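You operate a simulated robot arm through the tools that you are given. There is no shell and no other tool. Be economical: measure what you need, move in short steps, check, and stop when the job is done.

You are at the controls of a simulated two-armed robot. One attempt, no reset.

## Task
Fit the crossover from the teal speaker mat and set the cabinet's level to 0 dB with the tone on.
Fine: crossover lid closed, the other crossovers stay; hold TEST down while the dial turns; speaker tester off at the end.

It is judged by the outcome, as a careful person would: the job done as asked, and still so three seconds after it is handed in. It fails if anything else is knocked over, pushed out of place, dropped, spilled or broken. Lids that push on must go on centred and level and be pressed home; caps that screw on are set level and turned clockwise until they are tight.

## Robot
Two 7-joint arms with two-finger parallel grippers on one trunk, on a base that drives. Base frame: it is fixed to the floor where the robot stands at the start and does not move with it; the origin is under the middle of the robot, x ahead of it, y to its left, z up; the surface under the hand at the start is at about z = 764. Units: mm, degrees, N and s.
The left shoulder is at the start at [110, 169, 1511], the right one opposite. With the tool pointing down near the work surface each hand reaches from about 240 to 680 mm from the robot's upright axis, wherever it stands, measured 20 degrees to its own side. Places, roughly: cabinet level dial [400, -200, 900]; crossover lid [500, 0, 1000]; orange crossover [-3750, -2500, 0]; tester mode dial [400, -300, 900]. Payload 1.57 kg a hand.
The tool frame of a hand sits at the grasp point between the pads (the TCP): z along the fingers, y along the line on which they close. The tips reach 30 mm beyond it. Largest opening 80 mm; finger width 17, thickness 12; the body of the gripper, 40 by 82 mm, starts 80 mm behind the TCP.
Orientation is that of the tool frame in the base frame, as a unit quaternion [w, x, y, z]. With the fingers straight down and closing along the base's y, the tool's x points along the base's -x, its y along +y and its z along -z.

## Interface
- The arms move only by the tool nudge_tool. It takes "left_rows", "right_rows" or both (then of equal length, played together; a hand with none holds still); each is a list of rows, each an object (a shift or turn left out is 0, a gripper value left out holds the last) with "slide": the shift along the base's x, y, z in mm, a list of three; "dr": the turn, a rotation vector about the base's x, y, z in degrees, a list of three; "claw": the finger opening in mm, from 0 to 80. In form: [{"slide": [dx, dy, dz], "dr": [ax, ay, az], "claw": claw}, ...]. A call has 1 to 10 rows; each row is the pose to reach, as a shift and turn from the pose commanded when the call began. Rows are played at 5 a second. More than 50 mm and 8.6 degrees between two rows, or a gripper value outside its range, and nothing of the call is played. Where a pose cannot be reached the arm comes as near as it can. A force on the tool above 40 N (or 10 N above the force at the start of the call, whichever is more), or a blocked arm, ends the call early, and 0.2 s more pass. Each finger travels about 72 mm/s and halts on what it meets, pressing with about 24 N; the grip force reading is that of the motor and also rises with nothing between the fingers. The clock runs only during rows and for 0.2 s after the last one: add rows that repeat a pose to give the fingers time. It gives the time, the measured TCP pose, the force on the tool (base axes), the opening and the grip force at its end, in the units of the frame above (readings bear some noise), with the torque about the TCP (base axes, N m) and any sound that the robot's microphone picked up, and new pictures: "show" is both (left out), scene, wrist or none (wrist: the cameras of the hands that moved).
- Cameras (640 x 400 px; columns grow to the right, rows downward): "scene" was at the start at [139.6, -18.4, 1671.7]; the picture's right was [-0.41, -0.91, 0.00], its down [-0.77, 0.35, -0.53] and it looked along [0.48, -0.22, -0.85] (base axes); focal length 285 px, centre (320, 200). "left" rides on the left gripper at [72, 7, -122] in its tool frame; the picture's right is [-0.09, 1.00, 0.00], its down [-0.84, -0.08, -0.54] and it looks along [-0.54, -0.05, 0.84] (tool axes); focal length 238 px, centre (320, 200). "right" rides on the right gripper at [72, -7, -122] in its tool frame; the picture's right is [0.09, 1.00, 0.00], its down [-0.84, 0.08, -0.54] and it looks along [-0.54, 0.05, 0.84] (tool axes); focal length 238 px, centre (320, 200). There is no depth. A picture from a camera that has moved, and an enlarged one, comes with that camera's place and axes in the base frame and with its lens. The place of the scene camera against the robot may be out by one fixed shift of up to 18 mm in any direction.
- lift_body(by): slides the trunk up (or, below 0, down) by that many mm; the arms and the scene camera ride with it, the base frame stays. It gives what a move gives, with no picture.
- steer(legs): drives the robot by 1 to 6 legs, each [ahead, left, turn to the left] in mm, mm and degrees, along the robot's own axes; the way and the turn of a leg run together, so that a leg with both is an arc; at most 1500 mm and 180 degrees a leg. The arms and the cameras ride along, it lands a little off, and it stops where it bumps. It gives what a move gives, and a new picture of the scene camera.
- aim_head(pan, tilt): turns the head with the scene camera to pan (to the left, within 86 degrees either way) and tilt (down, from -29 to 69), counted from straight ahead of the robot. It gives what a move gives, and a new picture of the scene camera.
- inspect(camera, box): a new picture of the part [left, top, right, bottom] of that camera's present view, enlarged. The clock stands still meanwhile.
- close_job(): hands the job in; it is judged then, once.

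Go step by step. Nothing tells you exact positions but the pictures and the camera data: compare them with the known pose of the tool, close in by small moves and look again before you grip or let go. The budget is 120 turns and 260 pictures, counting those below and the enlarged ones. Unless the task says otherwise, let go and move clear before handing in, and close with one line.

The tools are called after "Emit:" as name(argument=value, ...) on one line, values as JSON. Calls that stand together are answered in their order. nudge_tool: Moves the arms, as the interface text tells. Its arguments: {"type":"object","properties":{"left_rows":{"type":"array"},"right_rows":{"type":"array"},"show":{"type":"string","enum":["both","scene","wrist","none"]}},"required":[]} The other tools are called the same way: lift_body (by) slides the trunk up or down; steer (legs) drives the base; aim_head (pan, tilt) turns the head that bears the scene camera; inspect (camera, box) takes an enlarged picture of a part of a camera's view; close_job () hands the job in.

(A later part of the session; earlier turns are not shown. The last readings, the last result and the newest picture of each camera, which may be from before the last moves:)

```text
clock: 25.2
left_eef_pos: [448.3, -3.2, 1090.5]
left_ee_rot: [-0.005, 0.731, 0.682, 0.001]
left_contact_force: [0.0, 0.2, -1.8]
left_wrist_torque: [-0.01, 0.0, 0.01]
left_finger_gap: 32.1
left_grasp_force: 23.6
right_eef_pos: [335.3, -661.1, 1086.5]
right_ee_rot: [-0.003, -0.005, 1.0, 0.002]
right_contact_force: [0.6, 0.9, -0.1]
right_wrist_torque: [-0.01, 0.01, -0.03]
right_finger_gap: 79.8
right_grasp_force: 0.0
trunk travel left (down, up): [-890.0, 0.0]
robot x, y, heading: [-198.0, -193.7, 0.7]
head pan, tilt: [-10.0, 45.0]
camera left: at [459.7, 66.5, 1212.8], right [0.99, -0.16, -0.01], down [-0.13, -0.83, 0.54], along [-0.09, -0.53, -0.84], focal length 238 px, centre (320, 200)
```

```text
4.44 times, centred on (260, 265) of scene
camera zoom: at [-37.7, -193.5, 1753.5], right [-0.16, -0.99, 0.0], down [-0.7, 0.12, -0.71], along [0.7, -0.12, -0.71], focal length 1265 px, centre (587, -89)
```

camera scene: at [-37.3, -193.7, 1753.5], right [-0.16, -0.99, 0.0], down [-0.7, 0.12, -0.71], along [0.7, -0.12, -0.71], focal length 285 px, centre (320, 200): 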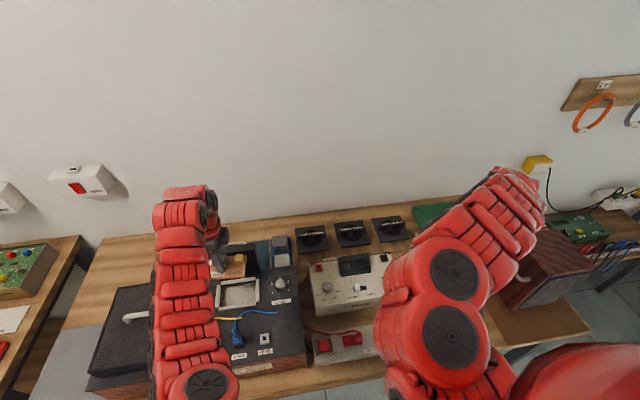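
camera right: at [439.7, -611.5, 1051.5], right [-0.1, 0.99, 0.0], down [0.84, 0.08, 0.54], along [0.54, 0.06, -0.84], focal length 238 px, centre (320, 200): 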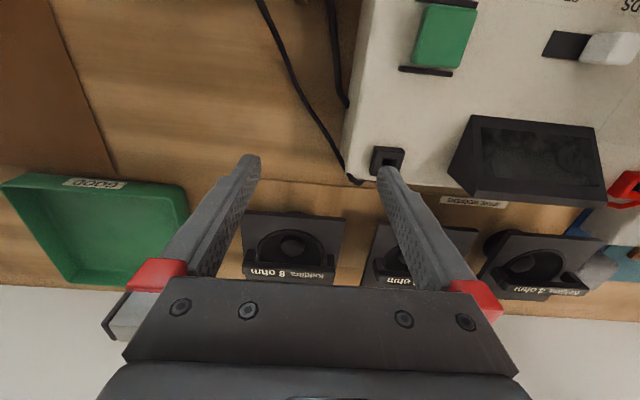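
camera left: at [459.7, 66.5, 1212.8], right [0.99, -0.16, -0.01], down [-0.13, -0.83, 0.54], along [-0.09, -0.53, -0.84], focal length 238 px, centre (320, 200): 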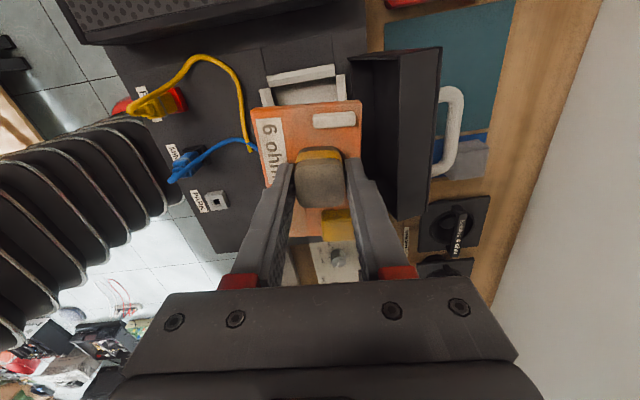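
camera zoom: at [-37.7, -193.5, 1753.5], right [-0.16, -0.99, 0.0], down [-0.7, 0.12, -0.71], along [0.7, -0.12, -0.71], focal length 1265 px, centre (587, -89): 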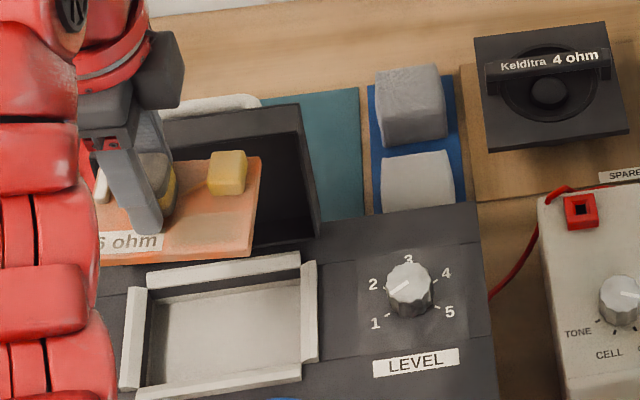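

The pocket is framed by four bars, with its centre around x=433 and its +y inner edge near y=35, but the board hides the near end. I'll back off 110 mm to see the whole pocket beside the hand.

Emit:
steer(legs=[[-110, 0, 0]])

Emit:
inspect(camera="left", box=[320, 40, 500, 200])

```text
clock: 26.4
left_eef_pos: [338.6, -4.5, 1090.2]
left_ee_rot: [-0.006, 0.731, 0.683, 0.001]
left_contact_force: [-0.3, 0.4, -2.1]
left_wrist_torque: [0.0, 0.0, -0.02]
left_finger_gap: 31.9
left_grasp_force: 24.3
right_eef_pos: [226.7, -664.5, 1086.9]
right_ee_rot: [-0.003, -0.006, 1.0, 0.001]
right_contact_force: [1.1, 0.6, -0.6]
right_wrist_torque: [-0.02, -0.02, 0.01]
right_finger_gap: 80.0
right_grasp_force: 0.0
trunk travel left (down, up): [-890.0, 0.0]
robot x, y, heading: [-307.1, -190.3, 0.4]
head pan, tilt: [-10.0, 45.0]
camera scene: at [-146.8, -194.7, 1753.5], right [-0.16, -0.99, 0.0], down [-0.7, 0.12, -0.71], along [0.7, -0.12, -0.71], focal length 285 px, centre (320, 200)
```

scene: 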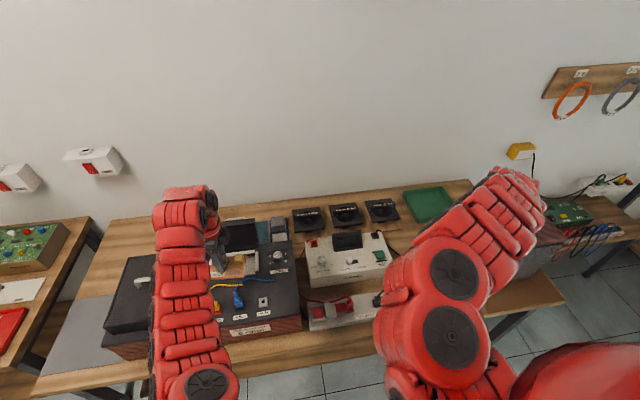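

```text
2.50 times, centred on (410, 120) of left
camera zoom: at [350.7, 65.1, 1212.8], right [0.99, -0.16, -0.01], down [-0.13, -0.83, 0.54], along [-0.09, -0.53, -0.84], focal length 596 px, centre (95, 400)
```

zoom: 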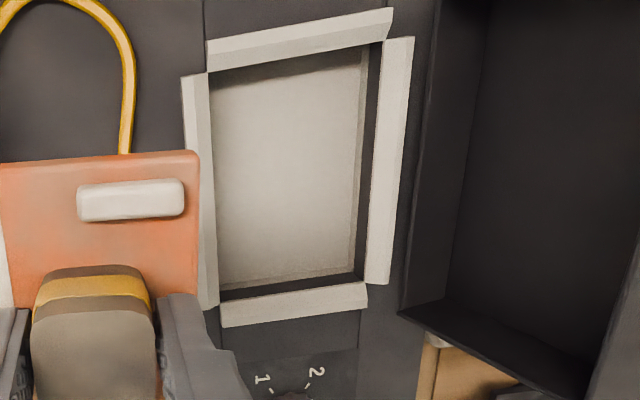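

The full opening is visible: x 397–473, y -74–36 with almost no yaw, so its centre is about (435,-19). I'll drive forward again, then trim yaw and position by hand.

Emit:
steer(legs=[[103, 0, 0]])

Emit:
nudge_tool(left_rows=[{"slide": [0, 0, 0], "dr": [0, 0, 2]}, {"slide": [0, 0, 0], "dr": [0, 0, 4]}], show="none")

```text
clock: 27.6
left_eef_pos: [439.7, -3.2, 1091.5]
left_ee_rot: [-0.004, 0.73, 0.684, 0.002]
left_contact_force: [-0.5, -0.1, -0.9]
left_wrist_torque: [-0.01, -0.01, -0.01]
left_finger_gap: 31.8
left_grasp_force: 24.2
right_eef_pos: [328.3, -661.1, 1088.3]
right_ee_rot: [-0.002, -0.006, 1.0, 0.002]
right_contact_force: [-1.1, -0.5, -0.5]
right_wrist_torque: [-0.02, 0.0, 0.02]
right_finger_gap: 79.8
right_grasp_force: 0.0
trunk travel left (down, up): [-890.0, 0.0]
robot x, y, heading: [-205.3, -190.1, 0.7]
head pan, tilt: [-10.0, 45.0]
camera scene: at [-47.9, -193.2, 1754.0], right [-0.16, -0.99, 0.0], down [-0.7, 0.11, -0.71], along [0.7, -0.11, -0.71], focal length 285 px, centre (320, 200)
```

scene: 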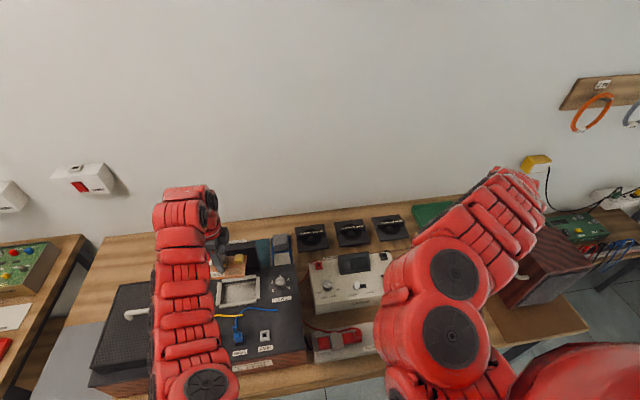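

```text
clock: 28.1
left_eef_pos: [440.0, -2.0, 1090.1]
left_ee_rot: [-0.005, 0.706, 0.708, 0.002]
left_contact_force: [0.7, 0.1, -1.9]
left_wrist_torque: [0.0, 0.03, -0.01]
left_finger_gap: 32.0
left_grasp_force: 23.7
right_eef_pos: [327.9, -661.2, 1087.4]
right_ee_rot: [-0.002, -0.007, 1.0, 0.001]
right_contact_force: [0.1, 0.1, 0.2]
right_wrist_torque: [-0.06, -0.02, -0.01]
right_finger_gap: 80.2
right_grasp_force: 0.0
trunk travel left (down, up): [-890.0, 0.0]
robot x, y, heading: [-204.8, -192.4, 0.6]
head pan, tilt: [-10.0, 45.0]
```

Emit:
nudge_tool(left_rows=[{"slide": [1, -3, -30]}, {"slide": [1.6, -6, -60]}, {"slide": [1.6, -6, -90]}, {"slide": [1.6, -6, -120]}], show="wrist")

Emit:
inspect(camera="left", box=[220, 60, 440, 240])

Emit:
inspect(camera="scene", box=[190, 220, 330, 310])

```text
clock: 29.1
left_eef_pos: [438.6, -7.9, 970.8]
left_ee_rot: [-0.005, 0.706, 0.708, 0.002]
left_contact_force: [0.3, -0.4, -1.3]
left_wrist_torque: [0.0, 0.01, 0.0]
left_finger_gap: 32.2
left_grasp_force: 23.9
right_eef_pos: [328.8, -661.6, 1088.1]
right_ee_rot: [-0.002, -0.006, 1.0, 0.002]
right_contact_force: [0.6, 0.9, 0.2]
right_wrist_torque: [0.01, -0.02, -0.02]
right_finger_gap: 80.0
right_grasp_force: 0.0
trunk travel left (down, up): [-890.0, 0.0]
robot x, y, heading: [-201.7, -192.5, 0.8]
head pan, tilt: [-10.0, 45.0]
camera left: at [445.6, 62.9, 1094.4], right [1.0, -0.09, 0.0], down [-0.07, -0.84, 0.54], along [-0.05, -0.53, -0.84], focal length 238 px, centre (320, 200)
```

left: 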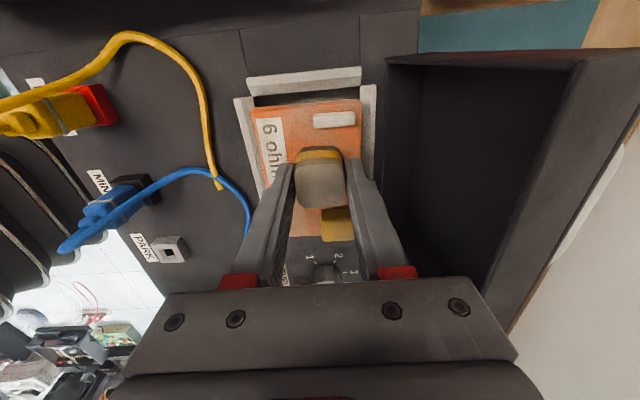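

```text
2.22 times, centred on (330, 150) of left
camera zoom: at [445.6, 62.9, 1094.4], right [1.0, -0.09, 0.0], down [-0.07, -0.84, 0.54], along [-0.05, -0.53, -0.84], focal length 530 px, centre (298, 311)
```

zoom: 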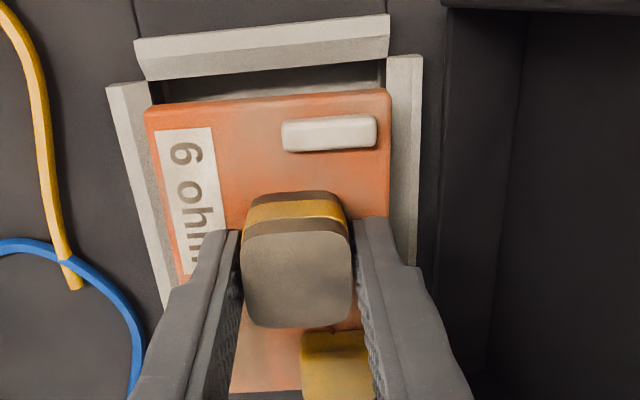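

```text
4.44 times, centred on (260, 265) of scene
camera zoom: at [-46.1, -192.9, 1753.7], right [-0.16, -0.99, 0.0], down [-0.7, 0.11, -0.71], along [0.7, -0.11, -0.71], focal length 1265 px, centre (587, -89)
```

zoom: 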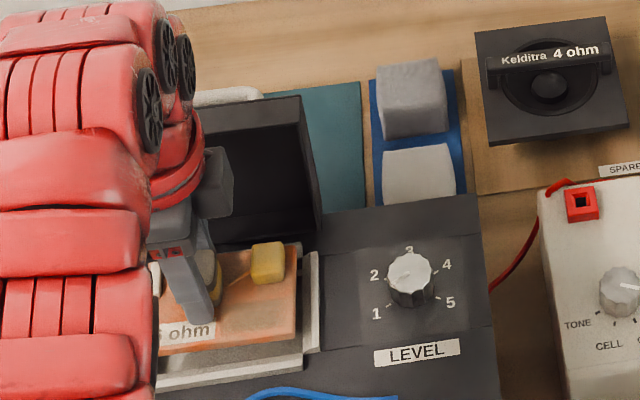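

The board is centred in x over the opening, with about 1.5 mm to give toward +y. I'll lower it to the rim and check.

Emit:
nudge_tool(left_rows=[{"slide": [0, 1.5, -8]}, {"slide": [0, 1.5, -16]}], show="none")

Emit:
inspect(camera="left", box=[220, 60, 440, 240])

Emit:
inspect(camera="scene", box=[200, 240, 300, 310])

```text
clock: 29.8
left_eef_pos: [440.7, -6.2, 954.3]
left_ee_rot: [-0.005, 0.706, 0.708, 0.002]
left_contact_force: [0.1, -0.2, -1.2]
left_wrist_torque: [0.03, -0.01, 0.01]
left_finger_gap: 32.0
left_grasp_force: 23.8
right_eef_pos: [329.1, -662.2, 1086.8]
right_ee_rot: [-0.002, -0.006, 1.0, 0.001]
right_contact_force: [0.4, -0.6, -0.1]
right_wrist_torque: [-0.01, 0.01, 0.05]
right_finger_gap: 80.0
right_grasp_force: 0.0
trunk travel left (down, up): [-890.0, 0.0]
robot x, y, heading: [-202.7, -188.7, 0.7]
head pan, tilt: [-10.0, 45.0]
```

```text
2.22 times, centred on (330, 150) of left
camera zoom: at [446.5, 64.0, 1078.1], right [1.0, -0.09, 0.0], down [-0.07, -0.84, 0.54], along [-0.05, -0.53, -0.84], focal length 530 px, centre (298, 311)
```

zoom: 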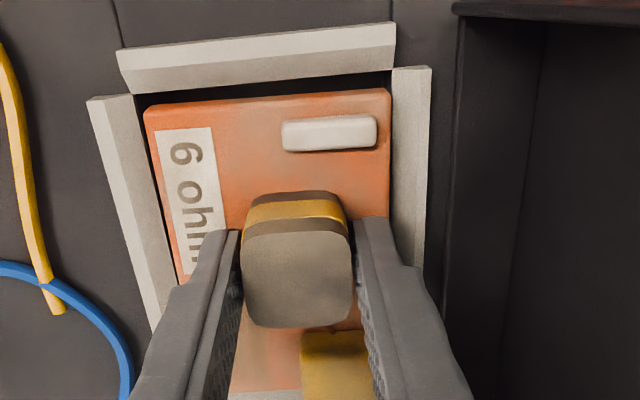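

```text
5.71 times, centred on (250, 275) of scene
camera zoom: at [-46.0, -193.1, 1753.7], right [-0.16, -0.99, 0.0], down [-0.7, 0.11, -0.71], along [0.7, -0.11, -0.71], focal length 1626 px, centre (720, -229)
```

zoom: 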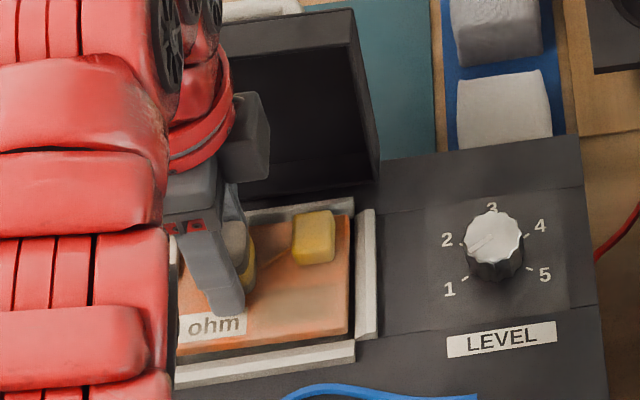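

Emit:
nudge_tool(left_rows=[{"slide": [-1.3, 1, -4]}, {"slide": [-1.3, 1, -8]}, {"slide": [-1.3, 1, -12]}], show="none")

Emit:
inspect(camera="left", box=[220, 60, 440, 240])

```text
clock: 30.6
left_eef_pos: [439.6, -5.8, 941.7]
left_ee_rot: [-0.006, 0.706, 0.708, 0.001]
left_contact_force: [-1.0, -0.5, -1.7]
left_wrist_torque: [0.01, 0.0, 0.02]
left_finger_gap: 32.2
left_grasp_force: 24.3
right_eef_pos: [329.7, -662.3, 1087.5]
right_ee_rot: [-0.001, -0.006, 1.0, 0.001]
right_contact_force: [0.0, 0.4, -0.6]
right_wrist_torque: [-0.01, 0.03, 0.0]
right_finger_gap: 80.0
right_grasp_force: 0.2
trunk travel left (down, up): [-890.0, 0.0]
robot x, y, heading: [-204.3, -192.6, 0.3]
head pan, tilt: [-10.0, 45.0]
```

```text
2.22 times, centred on (330, 150) of left
camera zoom: at [445.8, 64.3, 1065.0], right [1.0, -0.09, -0.01], down [-0.07, -0.84, 0.54], along [-0.05, -0.53, -0.84], focal length 530 px, centre (298, 311)
```

zoom: 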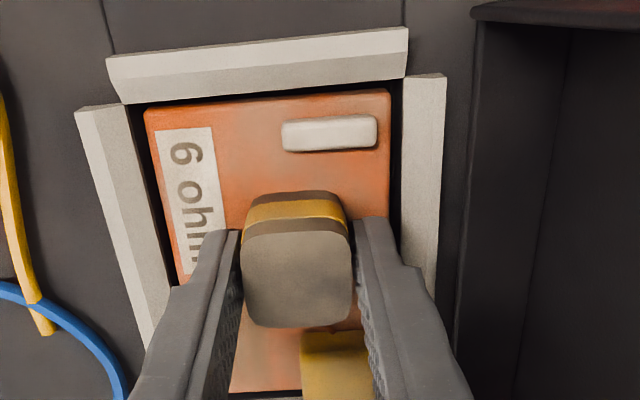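

The board is entering the frame with even gaps and no force, so I'll continue down until it seats.

Emit:
nudge_tool(left_rows=[{"slide": [0, 0, -3]}, {"slide": [0, 0, -6]}, {"slide": [0, 0, -9]}, {"slide": [0, 0, -12]}], show="none")

Emit:
inspect(camera="left", box=[220, 60, 440, 240])

```text
clock: 31.6
left_eef_pos: [439.9, -7.2, 930.8]
left_ee_rot: [-0.005, 0.706, 0.708, 0.002]
left_contact_force: [0.2, 0.0, -2.0]
left_wrist_torque: [0.0, 0.03, -0.03]
left_finger_gap: 32.2
left_grasp_force: 23.7
right_eef_pos: [329.9, -662.9, 1087.7]
right_ee_rot: [-0.002, -0.005, 1.0, 0.002]
right_contact_force: [0.4, -0.2, 0.3]
right_wrist_torque: [0.0, -0.02, 0.0]
right_finger_gap: 80.2
right_grasp_force: 0.0
trunk travel left (down, up): [-890.0, 0.0]
robot x, y, heading: [-202.0, -193.6, 0.5]
head pan, tilt: [-10.0, 45.0]
```

```text
2.22 times, centred on (330, 150) of left
camera zoom: at [447.1, 64.2, 1054.2], right [1.0, -0.09, -0.01], down [-0.07, -0.84, 0.54], along [-0.05, -0.53, -0.84], focal length 530 px, centre (298, 311)
```

zoom: 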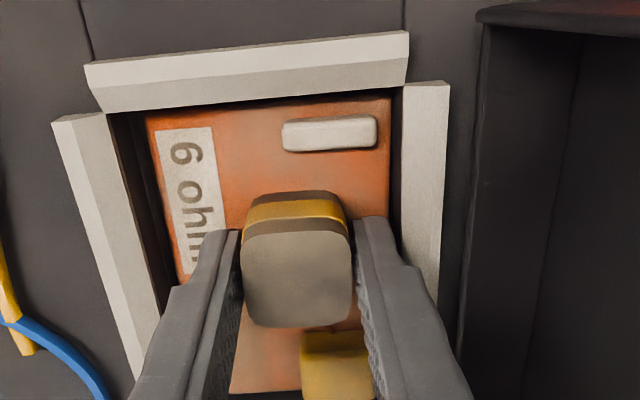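

Still no contact; I'll trim x by -2 mm to centre it and keep lowering.

Emit:
nudge_tool(left_rows=[{"slide": [-2, 0.5, 0]}, {"slide": [-2, 0.5, -3]}, {"slide": [-2, 0.5, -6]}, {"slide": [-2, 0.5, -9]}, {"slide": [-2, 0.5, -12]}], show="none")

Emit:
inspect(camera="left", box=[220, 60, 440, 240])

Emit:
inspect(camera="scene", box=[200, 240, 300, 310])

```text
clock: 32.8
left_eef_pos: [440.2, -4.2, 926.7]
left_ee_rot: [-0.001, 0.706, 0.708, 0.006]
left_contact_force: [-11.4, -0.1, 33.0]
left_wrist_torque: [-0.21, 1.1, -0.06]
left_finger_gap: 31.9
left_grasp_force: 24.0
right_eef_pos: [327.0, -662.5, 1088.4]
right_ee_rot: [0.0, -0.007, 1.0, 0.003]
right_contact_force: [0.5, 0.5, 0.6]
right_wrist_torque: [0.01, 0.02, -0.02]
right_finger_gap: 79.9
right_grasp_force: 0.1
trunk travel left (down, up): [-890.0, 0.0]
robot x, y, heading: [-200.1, -191.0, 0.7]
head pan, tilt: [-10.0, 45.0]
stopped in row 5 (left hand): the force on the tool passed its limit at 42 N (the readings are from after the stop); the commanded pose is now the measured one
```

```text
2.22 times, centred on (330, 150) of left
camera zoom: at [445.0, 65.4, 1049.1], right [1.0, -0.09, 0.01], down [-0.08, -0.84, 0.53], along [-0.04, -0.53, -0.85], focal length 530 px, centre (298, 311)
```

zoom: 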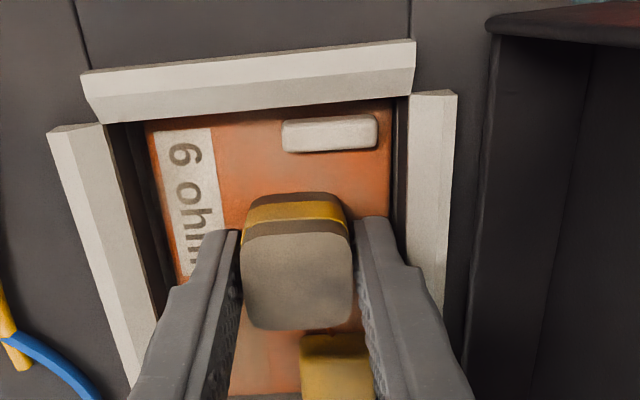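

```text
5.71 times, centred on (250, 275) of scene
camera zoom: at [-51.8, -194.3, 1754.4], right [-0.16, -0.99, 0.0], down [-0.7, 0.11, -0.71], along [0.7, -0.11, -0.71], focal length 1626 px, centre (720, -229)
```

zoom: 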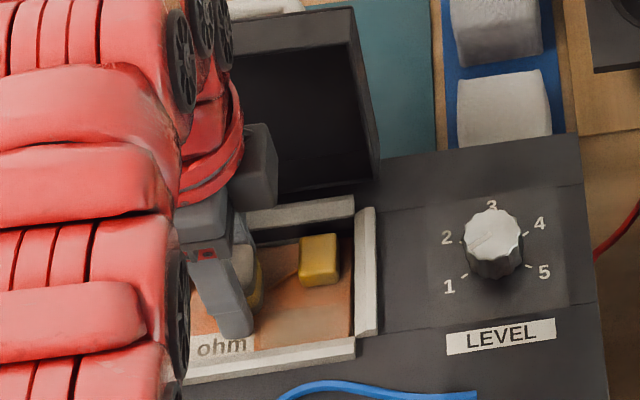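

The board met the floor at tool z≈927 and sits inside the frame. I'll ease the press and open just enough to release within the narrow gap.

Emit:
nudge_tool(left_rows=[{"slide": [0, 0, 2]}, {"slide": [0, 0, 2], "claw": 34}, {"slide": [0, 0, 2], "claw": 36}, {"slide": [0, 0, 2], "claw": 36}], show="none")

Emit:
inspect(camera="left", box=[220, 60, 440, 240])

```text
clock: 33.8
left_eef_pos: [441.4, -5.5, 925.6]
left_ee_rot: [-0.002, 0.705, 0.709, 0.005]
left_contact_force: [1.1, 0.1, 20.9]
left_wrist_torque: [-0.07, 0.34, 0.02]
left_finger_gap: 34.9
left_grasp_force: 0.0
right_eef_pos: [326.6, -662.5, 1087.5]
right_ee_rot: [-0.001, -0.005, 1.0, 0.002]
right_contact_force: [-0.2, -0.5, 0.5]
right_wrist_torque: [0.02, 0.02, -0.03]
right_finger_gap: 79.7
right_grasp_force: 0.0
trunk travel left (down, up): [-890.0, 0.0]
robot x, y, heading: [-203.2, -192.7, 0.6]
head pan, tilt: [-10.0, 45.0]
```

```text
2.22 times, centred on (330, 150) of left
camera zoom: at [446.2, 65.4, 1049.1], right [1.0, -0.09, 0.0], down [-0.08, -0.84, 0.53], along [-0.04, -0.53, -0.85], focal length 530 px, centre (298, 311)
```

zoom: 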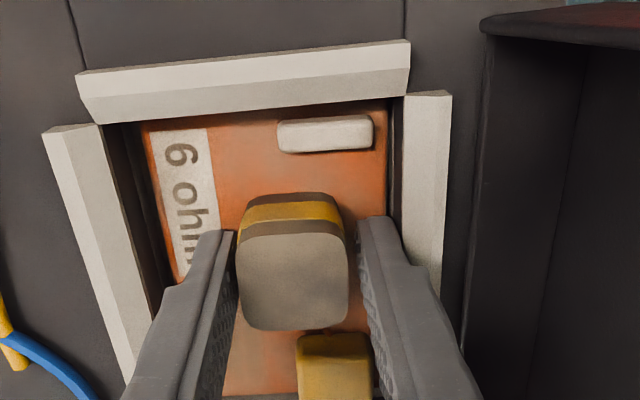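

Released; I'll back straight up in steps and look at how it lies.

Emit:
nudge_tool(left_rows=[{"slide": [0, 0, 5]}, {"slide": [0, 0, 15]}, {"slide": [0, 0, 30]}, {"slide": [0, 0, 60]}, {"slide": [0, 0, 90]}], show="wrist")

Emit:
inspect(camera="left", box=[220, 60, 440, 240])

Emit:
inspect(camera="scene", box=[200, 240, 300, 310])

```text
clock: 35.0
left_eef_pos: [441.2, -6.3, 1014.1]
left_ee_rot: [-0.002, 0.706, 0.708, 0.005]
left_contact_force: [-0.4, -0.7, 0.1]
left_wrist_torque: [-0.01, -0.03, 0.01]
left_finger_gap: 36.0
left_grasp_force: 0.1
right_eef_pos: [328.5, -661.9, 1087.8]
right_ee_rot: [-0.001, -0.006, 1.0, 0.002]
right_contact_force: [-0.6, 0.5, -0.1]
right_wrist_torque: [-0.01, 0.04, 0.0]
right_finger_gap: 80.2
right_grasp_force: 0.1
trunk travel left (down, up): [-890.0, 0.0]
robot x, y, heading: [-204.7, -196.4, 0.7]
head pan, tilt: [-10.0, 45.0]
camera left: at [446.8, 64.0, 1137.5], right [1.0, -0.09, 0.0], down [-0.08, -0.84, 0.53], along [-0.04, -0.53, -0.85], focal length 238 px, centre (320, 200)
```

left: 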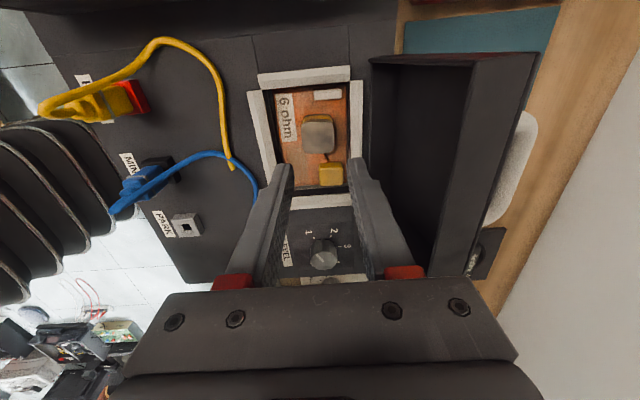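

```text
2.22 times, centred on (330, 150) of left
camera zoom: at [446.8, 64.0, 1137.5], right [1.0, -0.09, 0.0], down [-0.08, -0.84, 0.53], along [-0.04, -0.53, -0.85], focal length 530 px, centre (298, 311)
```

zoom: 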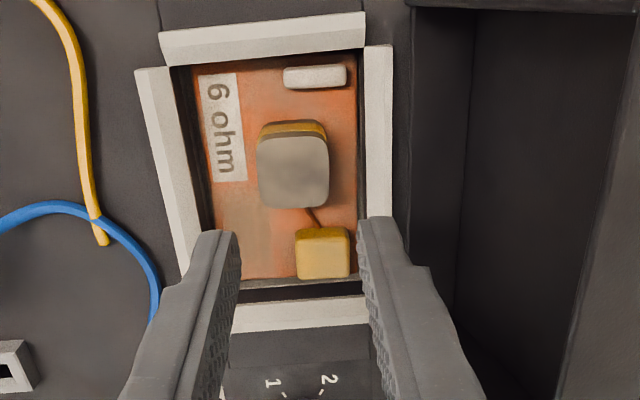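

```text
5.71 times, centred on (250, 275) of scene
camera zoom: at [-47.5, -193.3, 1753.9], right [-0.16, -0.99, 0.0], down [-0.7, 0.11, -0.71], along [0.7, -0.11, -0.71], focal length 1626 px, centre (720, -229)
```

zoom: 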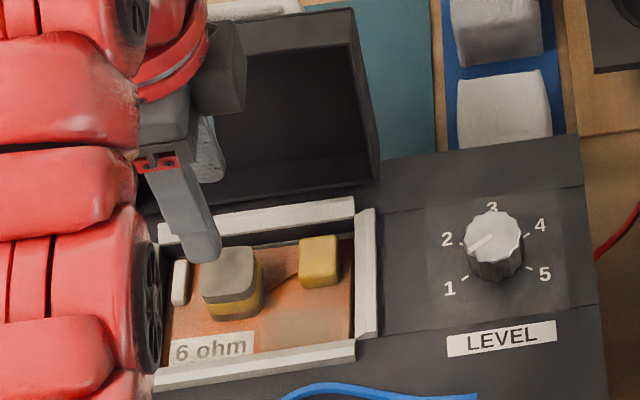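

The crossover is seated flat in its recess with the label the right way round. Next is the lid: I'll raise the hand with the fingers closed, drive forward and look behind the lid.

Emit:
nudge_tool(left_rows=[{"slide": [0, 0, 30], "claw": 10}, {"slide": [0, 0, 60], "claw": 0}, {"slide": [0, 0, 100]}], show="none")

Emit:
steer(legs=[[150, 0, 0]])

Emit:
nudge_tool(left_rows=[{"slide": [20, 0, 0]}, {"slide": [40, 0, 0]}], show="both")

```text
clock: 35.8
left_eef_pos: [442.8, -6.5, 1115.7]
left_ee_rot: [-0.003, 0.705, 0.71, 0.004]
left_contact_force: [0.2, -0.1, -0.1]
left_wrist_torque: [-0.01, -0.01, 0.0]
left_finger_gap: 0.0
left_grasp_force: 21.5
right_eef_pos: [329.7, -661.3, 1087.3]
right_ee_rot: [-0.002, -0.008, 1.0, 0.004]
right_contact_force: [-0.3, 0.3, 0.3]
right_wrist_torque: [0.01, -0.02, -0.03]
right_finger_gap: 79.9
right_grasp_force: 0.0
trunk travel left (down, up): [-890.0, 0.0]
robot x, y, heading: [-202.7, -191.1, 0.6]
head pan, tilt: [-10.0, 45.0]
```

```text
clock: 37.1
left_eef_pos: [590.5, -4.9, 1116.2]
left_ee_rot: [-0.002, 0.706, 0.708, 0.004]
left_contact_force: [-0.2, -0.3, -1.2]
left_wrist_torque: [0.02, -0.02, 0.01]
left_finger_gap: 0.0
left_grasp_force: 21.0
right_eef_pos: [475.2, -661.4, 1089.0]
right_ee_rot: [-0.001, -0.005, 1.0, 0.002]
right_contact_force: [-0.3, -0.5, 0.1]
right_wrist_torque: [-0.01, -0.02, 0.01]
right_finger_gap: 80.1
right_grasp_force: 0.1
trunk travel left (down, up): [-890.0, 0.0]
robot x, y, heading: [-55.3, -187.2, 0.6]
head pan, tilt: [-10.0, 45.0]
camera scene: at [99.6, -191.9, 1754.1], right [-0.16, -0.99, 0.0], down [-0.7, 0.12, -0.71], along [0.7, -0.12, -0.71], focal length 285 px, centre (320, 200)
```

scene: 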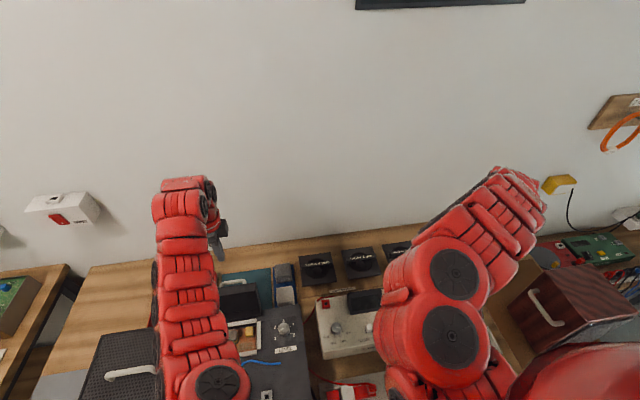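

```text
clock: 37.8
left_eef_pos: [633.4, -7.3, 1115.8]
left_ee_rot: [-0.003, 0.707, 0.707, 0.004]
left_contact_force: [0.4, -0.2, 0.7]
left_wrist_torque: [0.01, 0.02, 0.02]
left_finger_gap: 0.1
left_grasp_force: 21.2
right_eef_pos: [476.4, -662.2, 1086.6]
right_ee_rot: [-0.001, -0.005, 1.0, 0.001]
right_contact_force: [-0.2, 0.1, -0.6]
right_wrist_torque: [-0.02, 0.03, -0.02]
right_finger_gap: 79.7
right_grasp_force: 0.0
trunk travel left (down, up): [-890.0, 0.0]
robot x, y, heading: [-50.6, -188.4, 0.3]
head pan, tilt: [-10.0, 45.0]
camera scene: at [103.1, -192.6, 1753.8], right [-0.16, -0.99, 0.0], down [-0.7, 0.12, -0.71], along [0.7, -0.12, -0.71], focal length 285 px, centre (320, 200)
camera left: at [638.4, 64.2, 1237.7], right [1.0, -0.09, 0.0], down [-0.08, -0.84, 0.53], along [-0.05, -0.53, -0.85], focal length 238 px, centre (320, 200)
```

scene: 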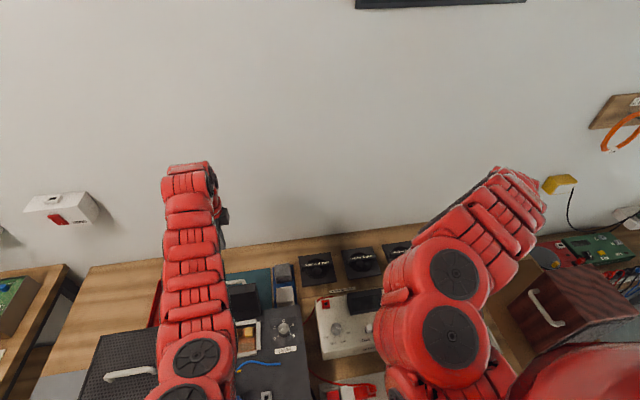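
left: 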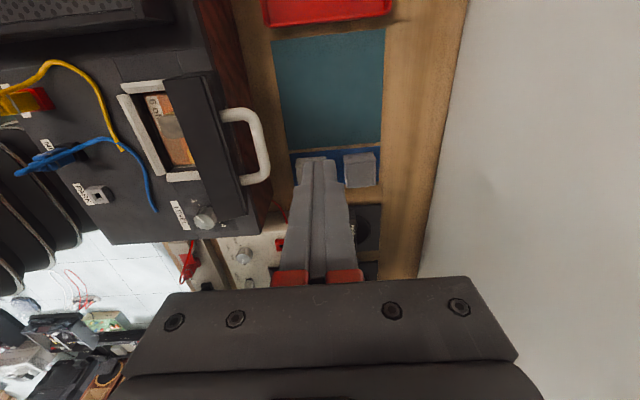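

Emit:
inspect(camera="left", box=[100, 50, 360, 250])

```text
2.00 times, centred on (230, 150) of left
camera zoom: at [638.4, 64.2, 1237.7], right [1.0, -0.09, 0.0], down [-0.08, -0.84, 0.53], along [-0.05, -0.53, -0.85], focal length 477 px, centre (500, 300)
```

zoom: 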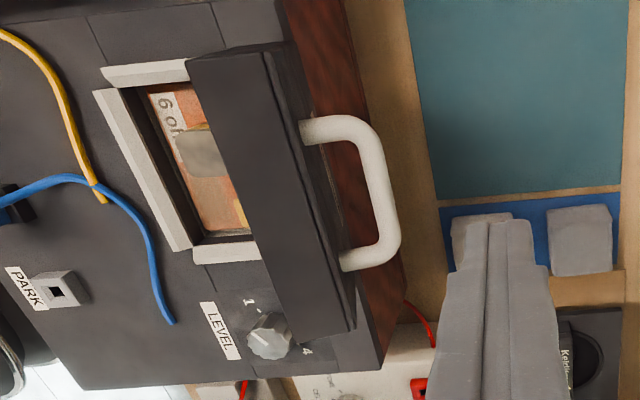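

The lid stands about vertical: hinge near (500,905), top at z≈1017, handle bar behind it at z≈961. I'll back up 55 mm, lower the closed fingers behind its top edge above the handle and look.

Emit:
steer(legs=[[-52, 0, 0]])

Emit:
nudge_tool(left_rows=[{"slide": [0, -5, -30]}, {"slide": [0, -8, -60]}, {"slide": [0, -8, -88]}], show="wrist")

Emit:
inspect(camera="scene", box=[160, 200, 320, 320])

```text
clock: 38.7
left_eef_pos: [587.1, -5.8, 1110.8]
left_ee_rot: [-0.004, 0.706, 0.708, 0.002]
left_contact_force: [-0.6, 0.4, 0.2]
left_wrist_torque: [0.02, 0.07, -0.05]
left_finger_gap: 0.0
left_grasp_force: 21.5
right_eef_pos: [432.6, -660.9, 1085.1]
right_ee_rot: [-0.004, -0.006, 1.0, 0.002]
right_contact_force: [1.1, 0.6, -0.3]
right_wrist_torque: [0.01, 0.04, 0.0]
right_finger_gap: 79.9
right_grasp_force: 0.2
trunk travel left (down, up): [-890.0, 0.0]
robot x, y, heading: [-101.7, -191.7, 0.8]
head pan, tilt: [-10.0, 45.0]
camera scene: at [60.9, -192.3, 1752.7], right [-0.16, -0.99, 0.0], down [-0.7, 0.12, -0.7], along [0.69, -0.12, -0.71], focal length 285 px, centre (320, 200)
```

scene: 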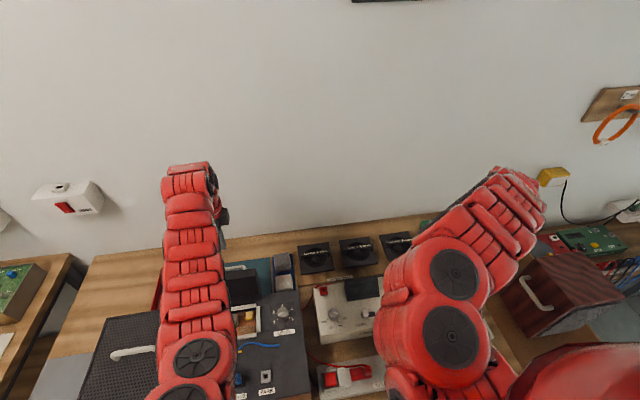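

```text
clock: 39.5
left_eef_pos: [581.0, -14.2, 1027.0]
left_ee_rot: [0.001, 0.707, 0.708, 0.007]
left_contact_force: [9.9, -0.2, 9.6]
left_wrist_torque: [-0.01, -0.22, -0.03]
left_finger_gap: 0.0
left_grasp_force: 20.9
right_eef_pos: [425.0, -661.5, 1088.9]
right_ee_rot: [0.0, -0.006, 1.0, 0.001]
right_contact_force: [-0.3, 0.3, 0.3]
right_wrist_torque: [0.04, -0.01, -0.01]
right_finger_gap: 79.9
right_grasp_force: 0.0
trunk travel left (down, up): [-890.0, 0.0]
robot x, y, heading: [-105.8, -190.1, 0.7]
head pan, tilt: [-10.0, 45.0]
camera left: at [585.8, 57.4, 1150.9], right [1.0, -0.09, 0.01], down [-0.08, -0.84, 0.53], along [-0.04, -0.53, -0.85], focal length 238 px, centre (320, 200)
```

left: 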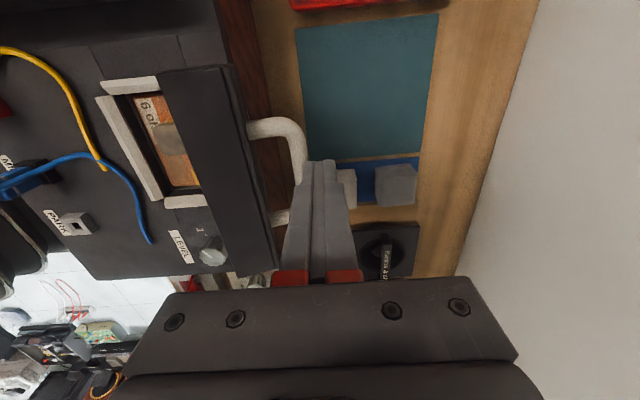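

```text
3.33 times, centred on (240, 260) of scene
camera zoom: at [49.1, -192.7, 1754.4], right [-0.16, -0.99, 0.0], down [-0.7, 0.12, -0.71], along [0.7, -0.12, -0.71], focal length 949 px, centre (587, 0)
```

zoom: 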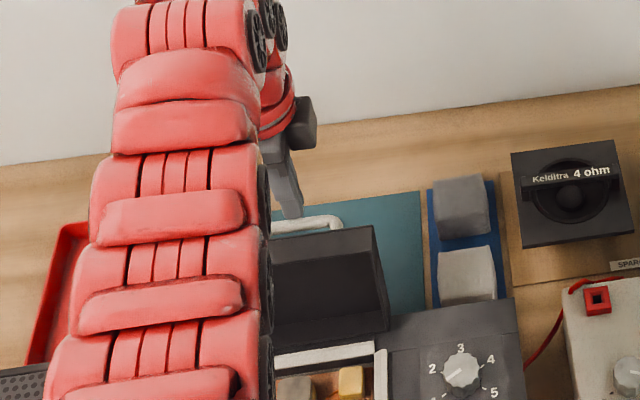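

The tip is touching the handle bar (10 N), so the bar is higher than I thought. I'll use it: go up, back, down behind the bar, then push the bar forward.

Emit:
nudge_tool(left_rows=[{"slide": [4, 0, 12]}, {"slide": [22, 0, 12]}, {"slide": [22, 0, -4]}, {"slide": [22, 0, -16]}], show="wrist")

Emit:
inspect(camera="scene", box=[200, 220, 300, 290])

```text
clock: 40.5
left_eef_pos: [596.3, -13.1, 1022.6]
left_ee_rot: [-0.002, 0.706, 0.708, 0.004]
left_contact_force: [0.1, -0.9, -0.2]
left_wrist_torque: [0.01, -0.01, 0.03]
left_finger_gap: 0.0
left_grasp_force: 21.2
left hand out of reach, approached as far as the arm can: row 3, 4
right_eef_pos: [426.5, -662.4, 1087.1]
right_ee_rot: [-0.002, -0.007, 1.0, 0.002]
right_contact_force: [-0.4, 0.3, -0.6]
right_wrist_torque: [0.03, 0.0, 0.01]
right_finger_gap: 80.2
right_grasp_force: 0.0
trunk travel left (down, up): [-890.0, 0.0]
robot x, y, heading: [-100.2, -191.3, 0.5]
head pan, tilt: [-10.0, 45.0]
camera left: at [602.9, 57.7, 1145.4], right [1.0, -0.09, 0.0], down [-0.08, -0.84, 0.53], along [-0.05, -0.53, -0.85], focal length 238 px, centre (320, 200)
```

left: 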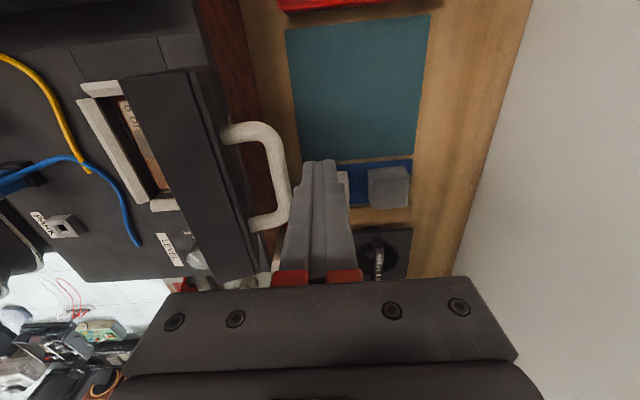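

```text
5.71 times, centred on (250, 255) of scene
camera zoom: at [51.5, -192.3, 1753.8], right [-0.16, -0.99, 0.0], down [-0.7, 0.12, -0.71], along [0.7, -0.12, -0.71], focal length 1626 px, centre (720, -114)
```

zoom: 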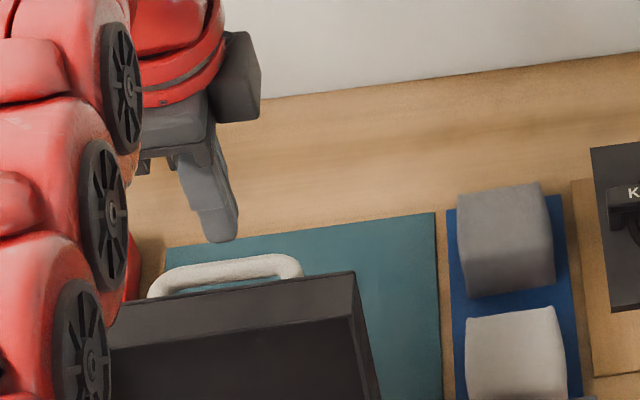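

I'm at the reach limit here, so I'll drive 30 mm closer, then lower behind the bar.

Emit:
steer(legs=[[32, 0, 0]])

Emit:
nudge_tool(left_rows=[{"slide": [-10, 0, -8]}, {"slide": [-25, 0, -16]}, {"slide": [-30, 0, -18]}], show="wrist")

Emit:
inspect(camera="left", box=[180, 90, 380, 250])

```text
clock: 41.3
left_eef_pos: [624.3, -14.6, 1027.0]
left_ee_rot: [-0.001, 0.706, 0.709, 0.006]
left_contact_force: [0.1, 0.3, 0.4]
left_wrist_torque: [0.0, -0.04, 0.0]
left_finger_gap: 0.0
left_grasp_force: 21.8
right_eef_pos: [451.8, -661.1, 1091.1]
right_ee_rot: [0.001, -0.006, 1.0, 0.002]
right_contact_force: [-0.4, 0.2, -0.2]
right_wrist_torque: [-0.02, -0.1, -0.01]
right_finger_gap: 80.1
right_grasp_force: 0.1
trunk travel left (down, up): [-890.0, 0.0]
robot x, y, heading: [-70.2, -190.1, 0.7]
head pan, tilt: [-10.0, 45.0]
camera scene: at [73.9, -192.0, 1754.8], right [-0.16, -0.99, 0.0], down [-0.69, 0.12, -0.71], along [0.7, -0.12, -0.7], focal length 285 px, centre (320, 200)
```

scene: 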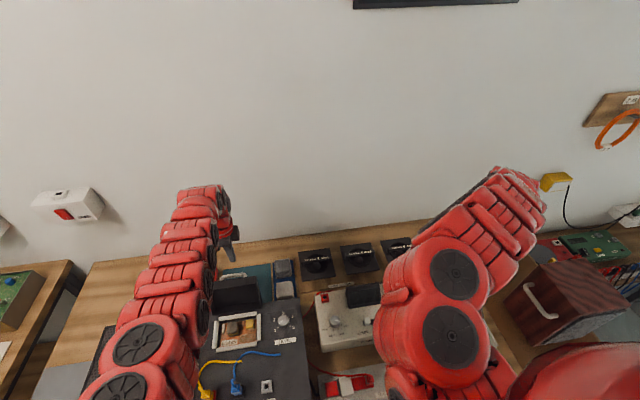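

```text
clock: 42.1
left_eef_pos: [600.0, -15.1, 1005.8]
left_ee_rot: [-0.003, 0.706, 0.708, 0.004]
left_contact_force: [0.4, 0.6, 0.4]
left_wrist_torque: [-0.02, 0.02, -0.01]
left_finger_gap: 0.0
left_grasp_force: 21.3
right_eef_pos: [460.1, -660.0, 1087.1]
right_ee_rot: [-0.004, -0.006, 1.0, 0.002]
right_contact_force: [0.6, 0.0, -0.1]
right_wrist_torque: [-0.01, -0.02, -0.02]
right_finger_gap: 80.0
right_grasp_force: 0.0
trunk travel left (down, up): [-890.0, 0.0]
robot x, y, heading: [-71.6, -187.8, 0.6]
head pan, tilt: [-10.0, 45.0]
camera left: at [605.6, 56.8, 1127.9], right [1.0, -0.09, 0.0], down [-0.08, -0.84, 0.53], along [-0.05, -0.53, -0.84], focal length 238 px, centre (320, 200)
```

left: 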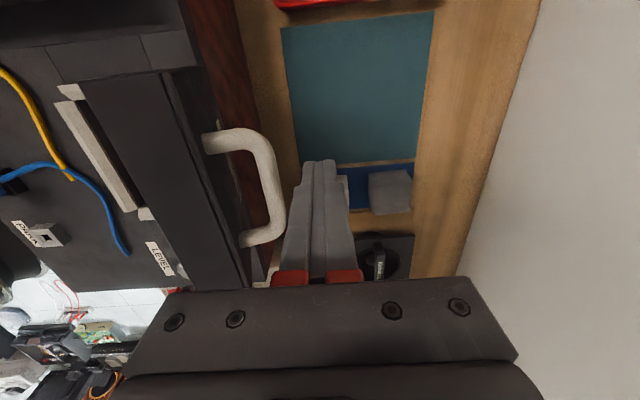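

```text
2.50 times, centred on (280, 170) of left
camera zoom: at [605.6, 56.8, 1127.9], right [1.0, -0.09, 0.0], down [-0.08, -0.84, 0.53], along [-0.05, -0.53, -0.84], focal length 596 px, centre (420, 275)
```

zoom: 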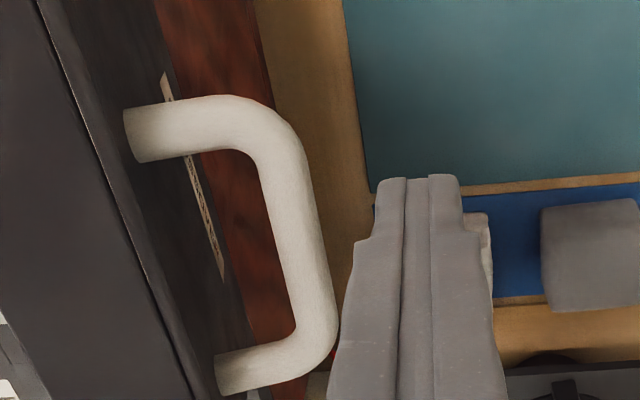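

The fingertip is behind the handle bar and overlaps it. I'll push forward along the hinge arc to about vertical-plus and check.

Emit:
nudge_tool(left_rows=[{"slide": [-8, -8, 0]}, {"slide": [-16, -8, 2]}, {"slide": [-30, -8, 9]}, {"slide": [-45, -8, 16]}, {"slide": [-60, -8, 21]}, {"slide": [-75, -8, 25]}, {"slide": [-90, -8, 27]}], show="both")

```text
clock: 43.7
left_eef_pos: [508.2, -20.7, 1031.6]
left_ee_rot: [-0.002, 0.706, 0.708, 0.004]
left_contact_force: [-0.1, 0.4, 0.5]
left_wrist_torque: [0.02, 0.06, 0.0]
left_finger_gap: 0.1
left_grasp_force: 21.1
right_eef_pos: [456.7, -660.0, 1086.9]
right_ee_rot: [-0.002, -0.006, 1.0, 0.002]
right_contact_force: [0.3, 0.6, 0.6]
right_wrist_torque: [0.03, -0.02, -0.04]
right_finger_gap: 80.0
right_grasp_force: 0.1
trunk travel left (down, up): [-890.0, 0.0]
robot x, y, heading: [-74.5, -186.6, 0.7]
head pan, tilt: [-10.0, 45.0]
camera scene: at [82.0, -191.3, 1753.9], right [-0.16, -0.99, 0.0], down [-0.7, 0.11, -0.71], along [0.7, -0.12, -0.71], focal length 285 px, centre (320, 200)
camera left: at [514.1, 49.3, 1155.0], right [1.0, -0.09, 0.0], down [-0.08, -0.84, 0.53], along [-0.05, -0.53, -0.85], focal length 238 px, centre (320, 200)
```

scene: 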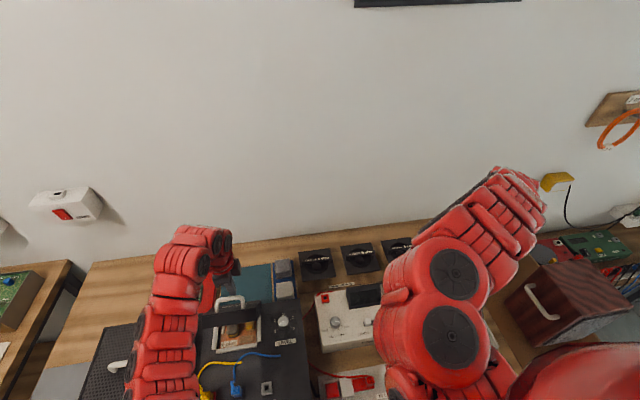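
left: 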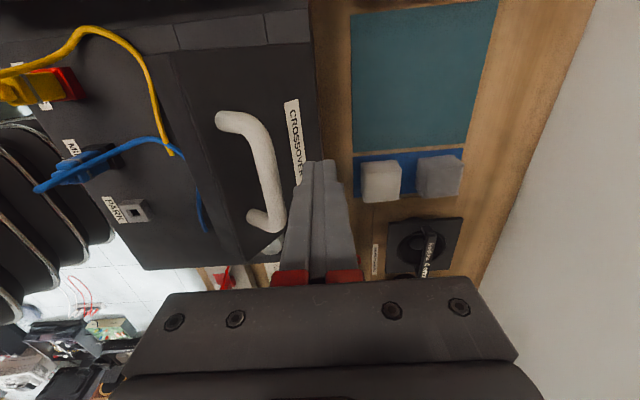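

The lid follows and stays put by friction. I'll check its angle before the downward half.

Emit:
inspect(camera="scene", box=[170, 260, 310, 350])

Emit:
inspect(camera="left", box=[160, 70, 380, 250])

```text
4.44 times, centred on (240, 305) of scene
camera zoom: at [82.0, -191.3, 1753.9], right [-0.16, -0.99, 0.0], down [-0.7, 0.11, -0.71], along [0.7, -0.12, -0.71], focal length 1265 px, centre (676, -267)
```

zoom: 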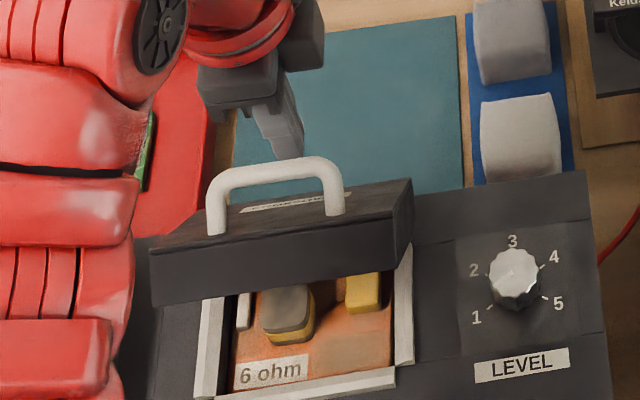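

```text
2.22 times, centred on (270, 160) of left
camera zoom: at [514.1, 49.3, 1155.0], right [1.0, -0.09, 0.0], down [-0.08, -0.84, 0.53], along [-0.05, -0.53, -0.85], focal length 530 px, centre (431, 289)
```

zoom: 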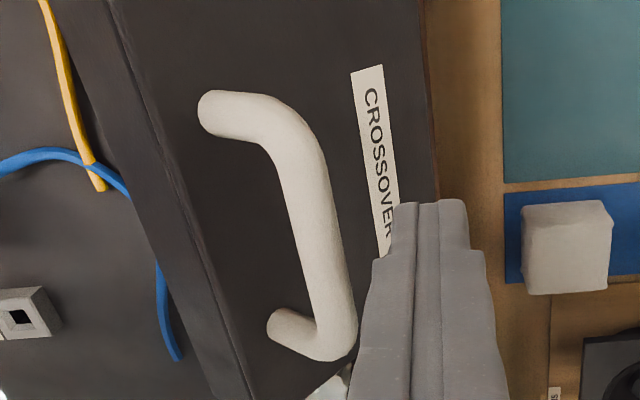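

The lid is near 50°. I'll push the next stretch by backing the base 45 mm so the arm keeps its reach, then finish by hand.

Emit:
steer(legs=[[-45, 0, 0]])

Emit:
nudge_tool(left_rows=[{"slide": [-8, 0, -2]}, {"slide": [-17, 0, -7]}, {"slide": [-25, 0, -13]}], show="wrist")

Emit:
inspect(camera="scene", box=[170, 240, 310, 330])

```text
clock: 44.6
left_eef_pos: [469.5, -22.0, 1027.8]
left_ee_rot: [-0.004, 0.706, 0.708, 0.002]
left_contact_force: [0.5, -0.3, 0.0]
left_wrist_torque: [-0.01, 0.03, 0.01]
left_finger_gap: 0.1
left_grasp_force: 21.4
right_eef_pos: [419.7, -660.8, 1084.1]
right_ee_rot: [-0.005, -0.007, 1.0, 0.002]
right_contact_force: [1.3, 0.1, 0.7]
right_wrist_torque: [0.01, 0.05, 0.04]
right_finger_gap: 80.0
right_grasp_force: 0.0
trunk travel left (down, up): [-890.0, 0.0]
robot x, y, heading: [-119.2, -184.7, 0.6]
head pan, tilt: [-10.0, 45.0]
camera scene: at [47.8, -192.6, 1752.7], right [-0.16, -0.99, 0.0], down [-0.7, 0.11, -0.7], along [0.69, -0.11, -0.71], focal length 285 px, centre (320, 200)
```

scene: 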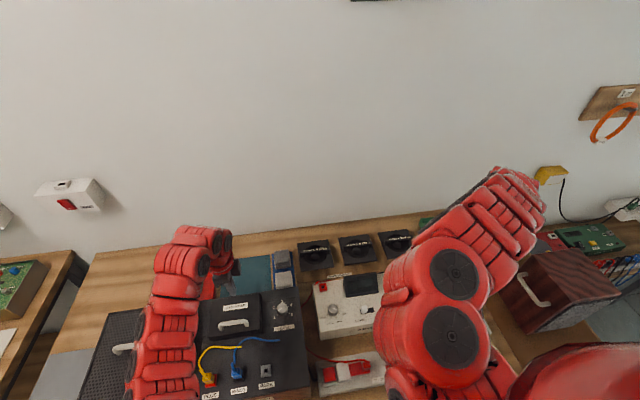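

```text
clock: 45.4
left_eef_pos: [438.0, -21.9, 1018.8]
left_ee_rot: [-0.002, 0.706, 0.708, 0.005]
left_contact_force: [-0.4, 0.5, -1.1]
left_wrist_torque: [-0.03, -0.02, -0.01]
left_finger_gap: 0.0
left_grasp_force: 21.3
right_eef_pos: [411.4, -659.7, 1088.7]
right_ee_rot: [-0.001, -0.006, 1.0, 0.002]
right_contact_force: [-0.1, -1.3, -0.3]
right_wrist_torque: [0.03, -0.01, 0.03]
right_finger_gap: 79.8
right_grasp_force: 0.0
trunk travel left (down, up): [-890.0, 0.0]
robot x, y, heading: [-115.7, -189.9, 0.9]
head pan, tilt: [-10.0, 45.0]
camera left: at [442.6, 48.6, 1142.2], right [1.0, -0.09, 0.0], down [-0.08, -0.84, 0.53], along [-0.04, -0.53, -0.85], focal length 238 px, centre (320, 200)
```

left: 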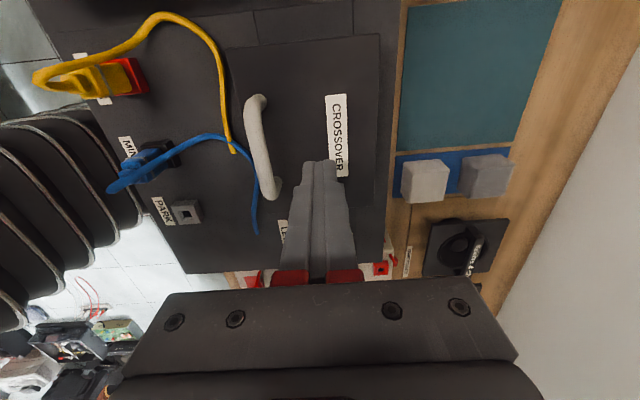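

```text
4.44 times, centred on (240, 285) of scene
camera zoom: at [35.5, -192.3, 1754.1], right [-0.16, -0.99, 0.0], down [-0.7, 0.11, -0.71], along [0.7, -0.11, -0.71], focal length 1265 px, centre (676, -178)
```

zoom: 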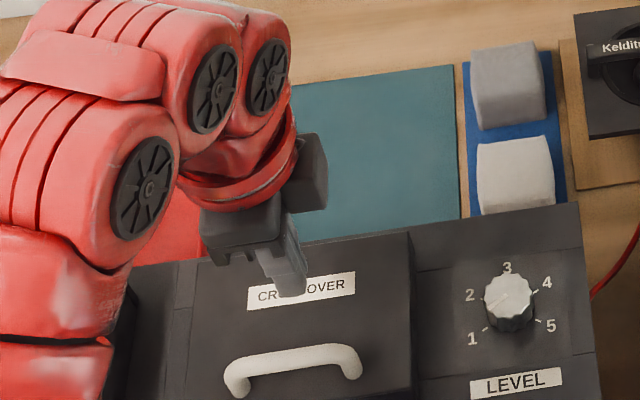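

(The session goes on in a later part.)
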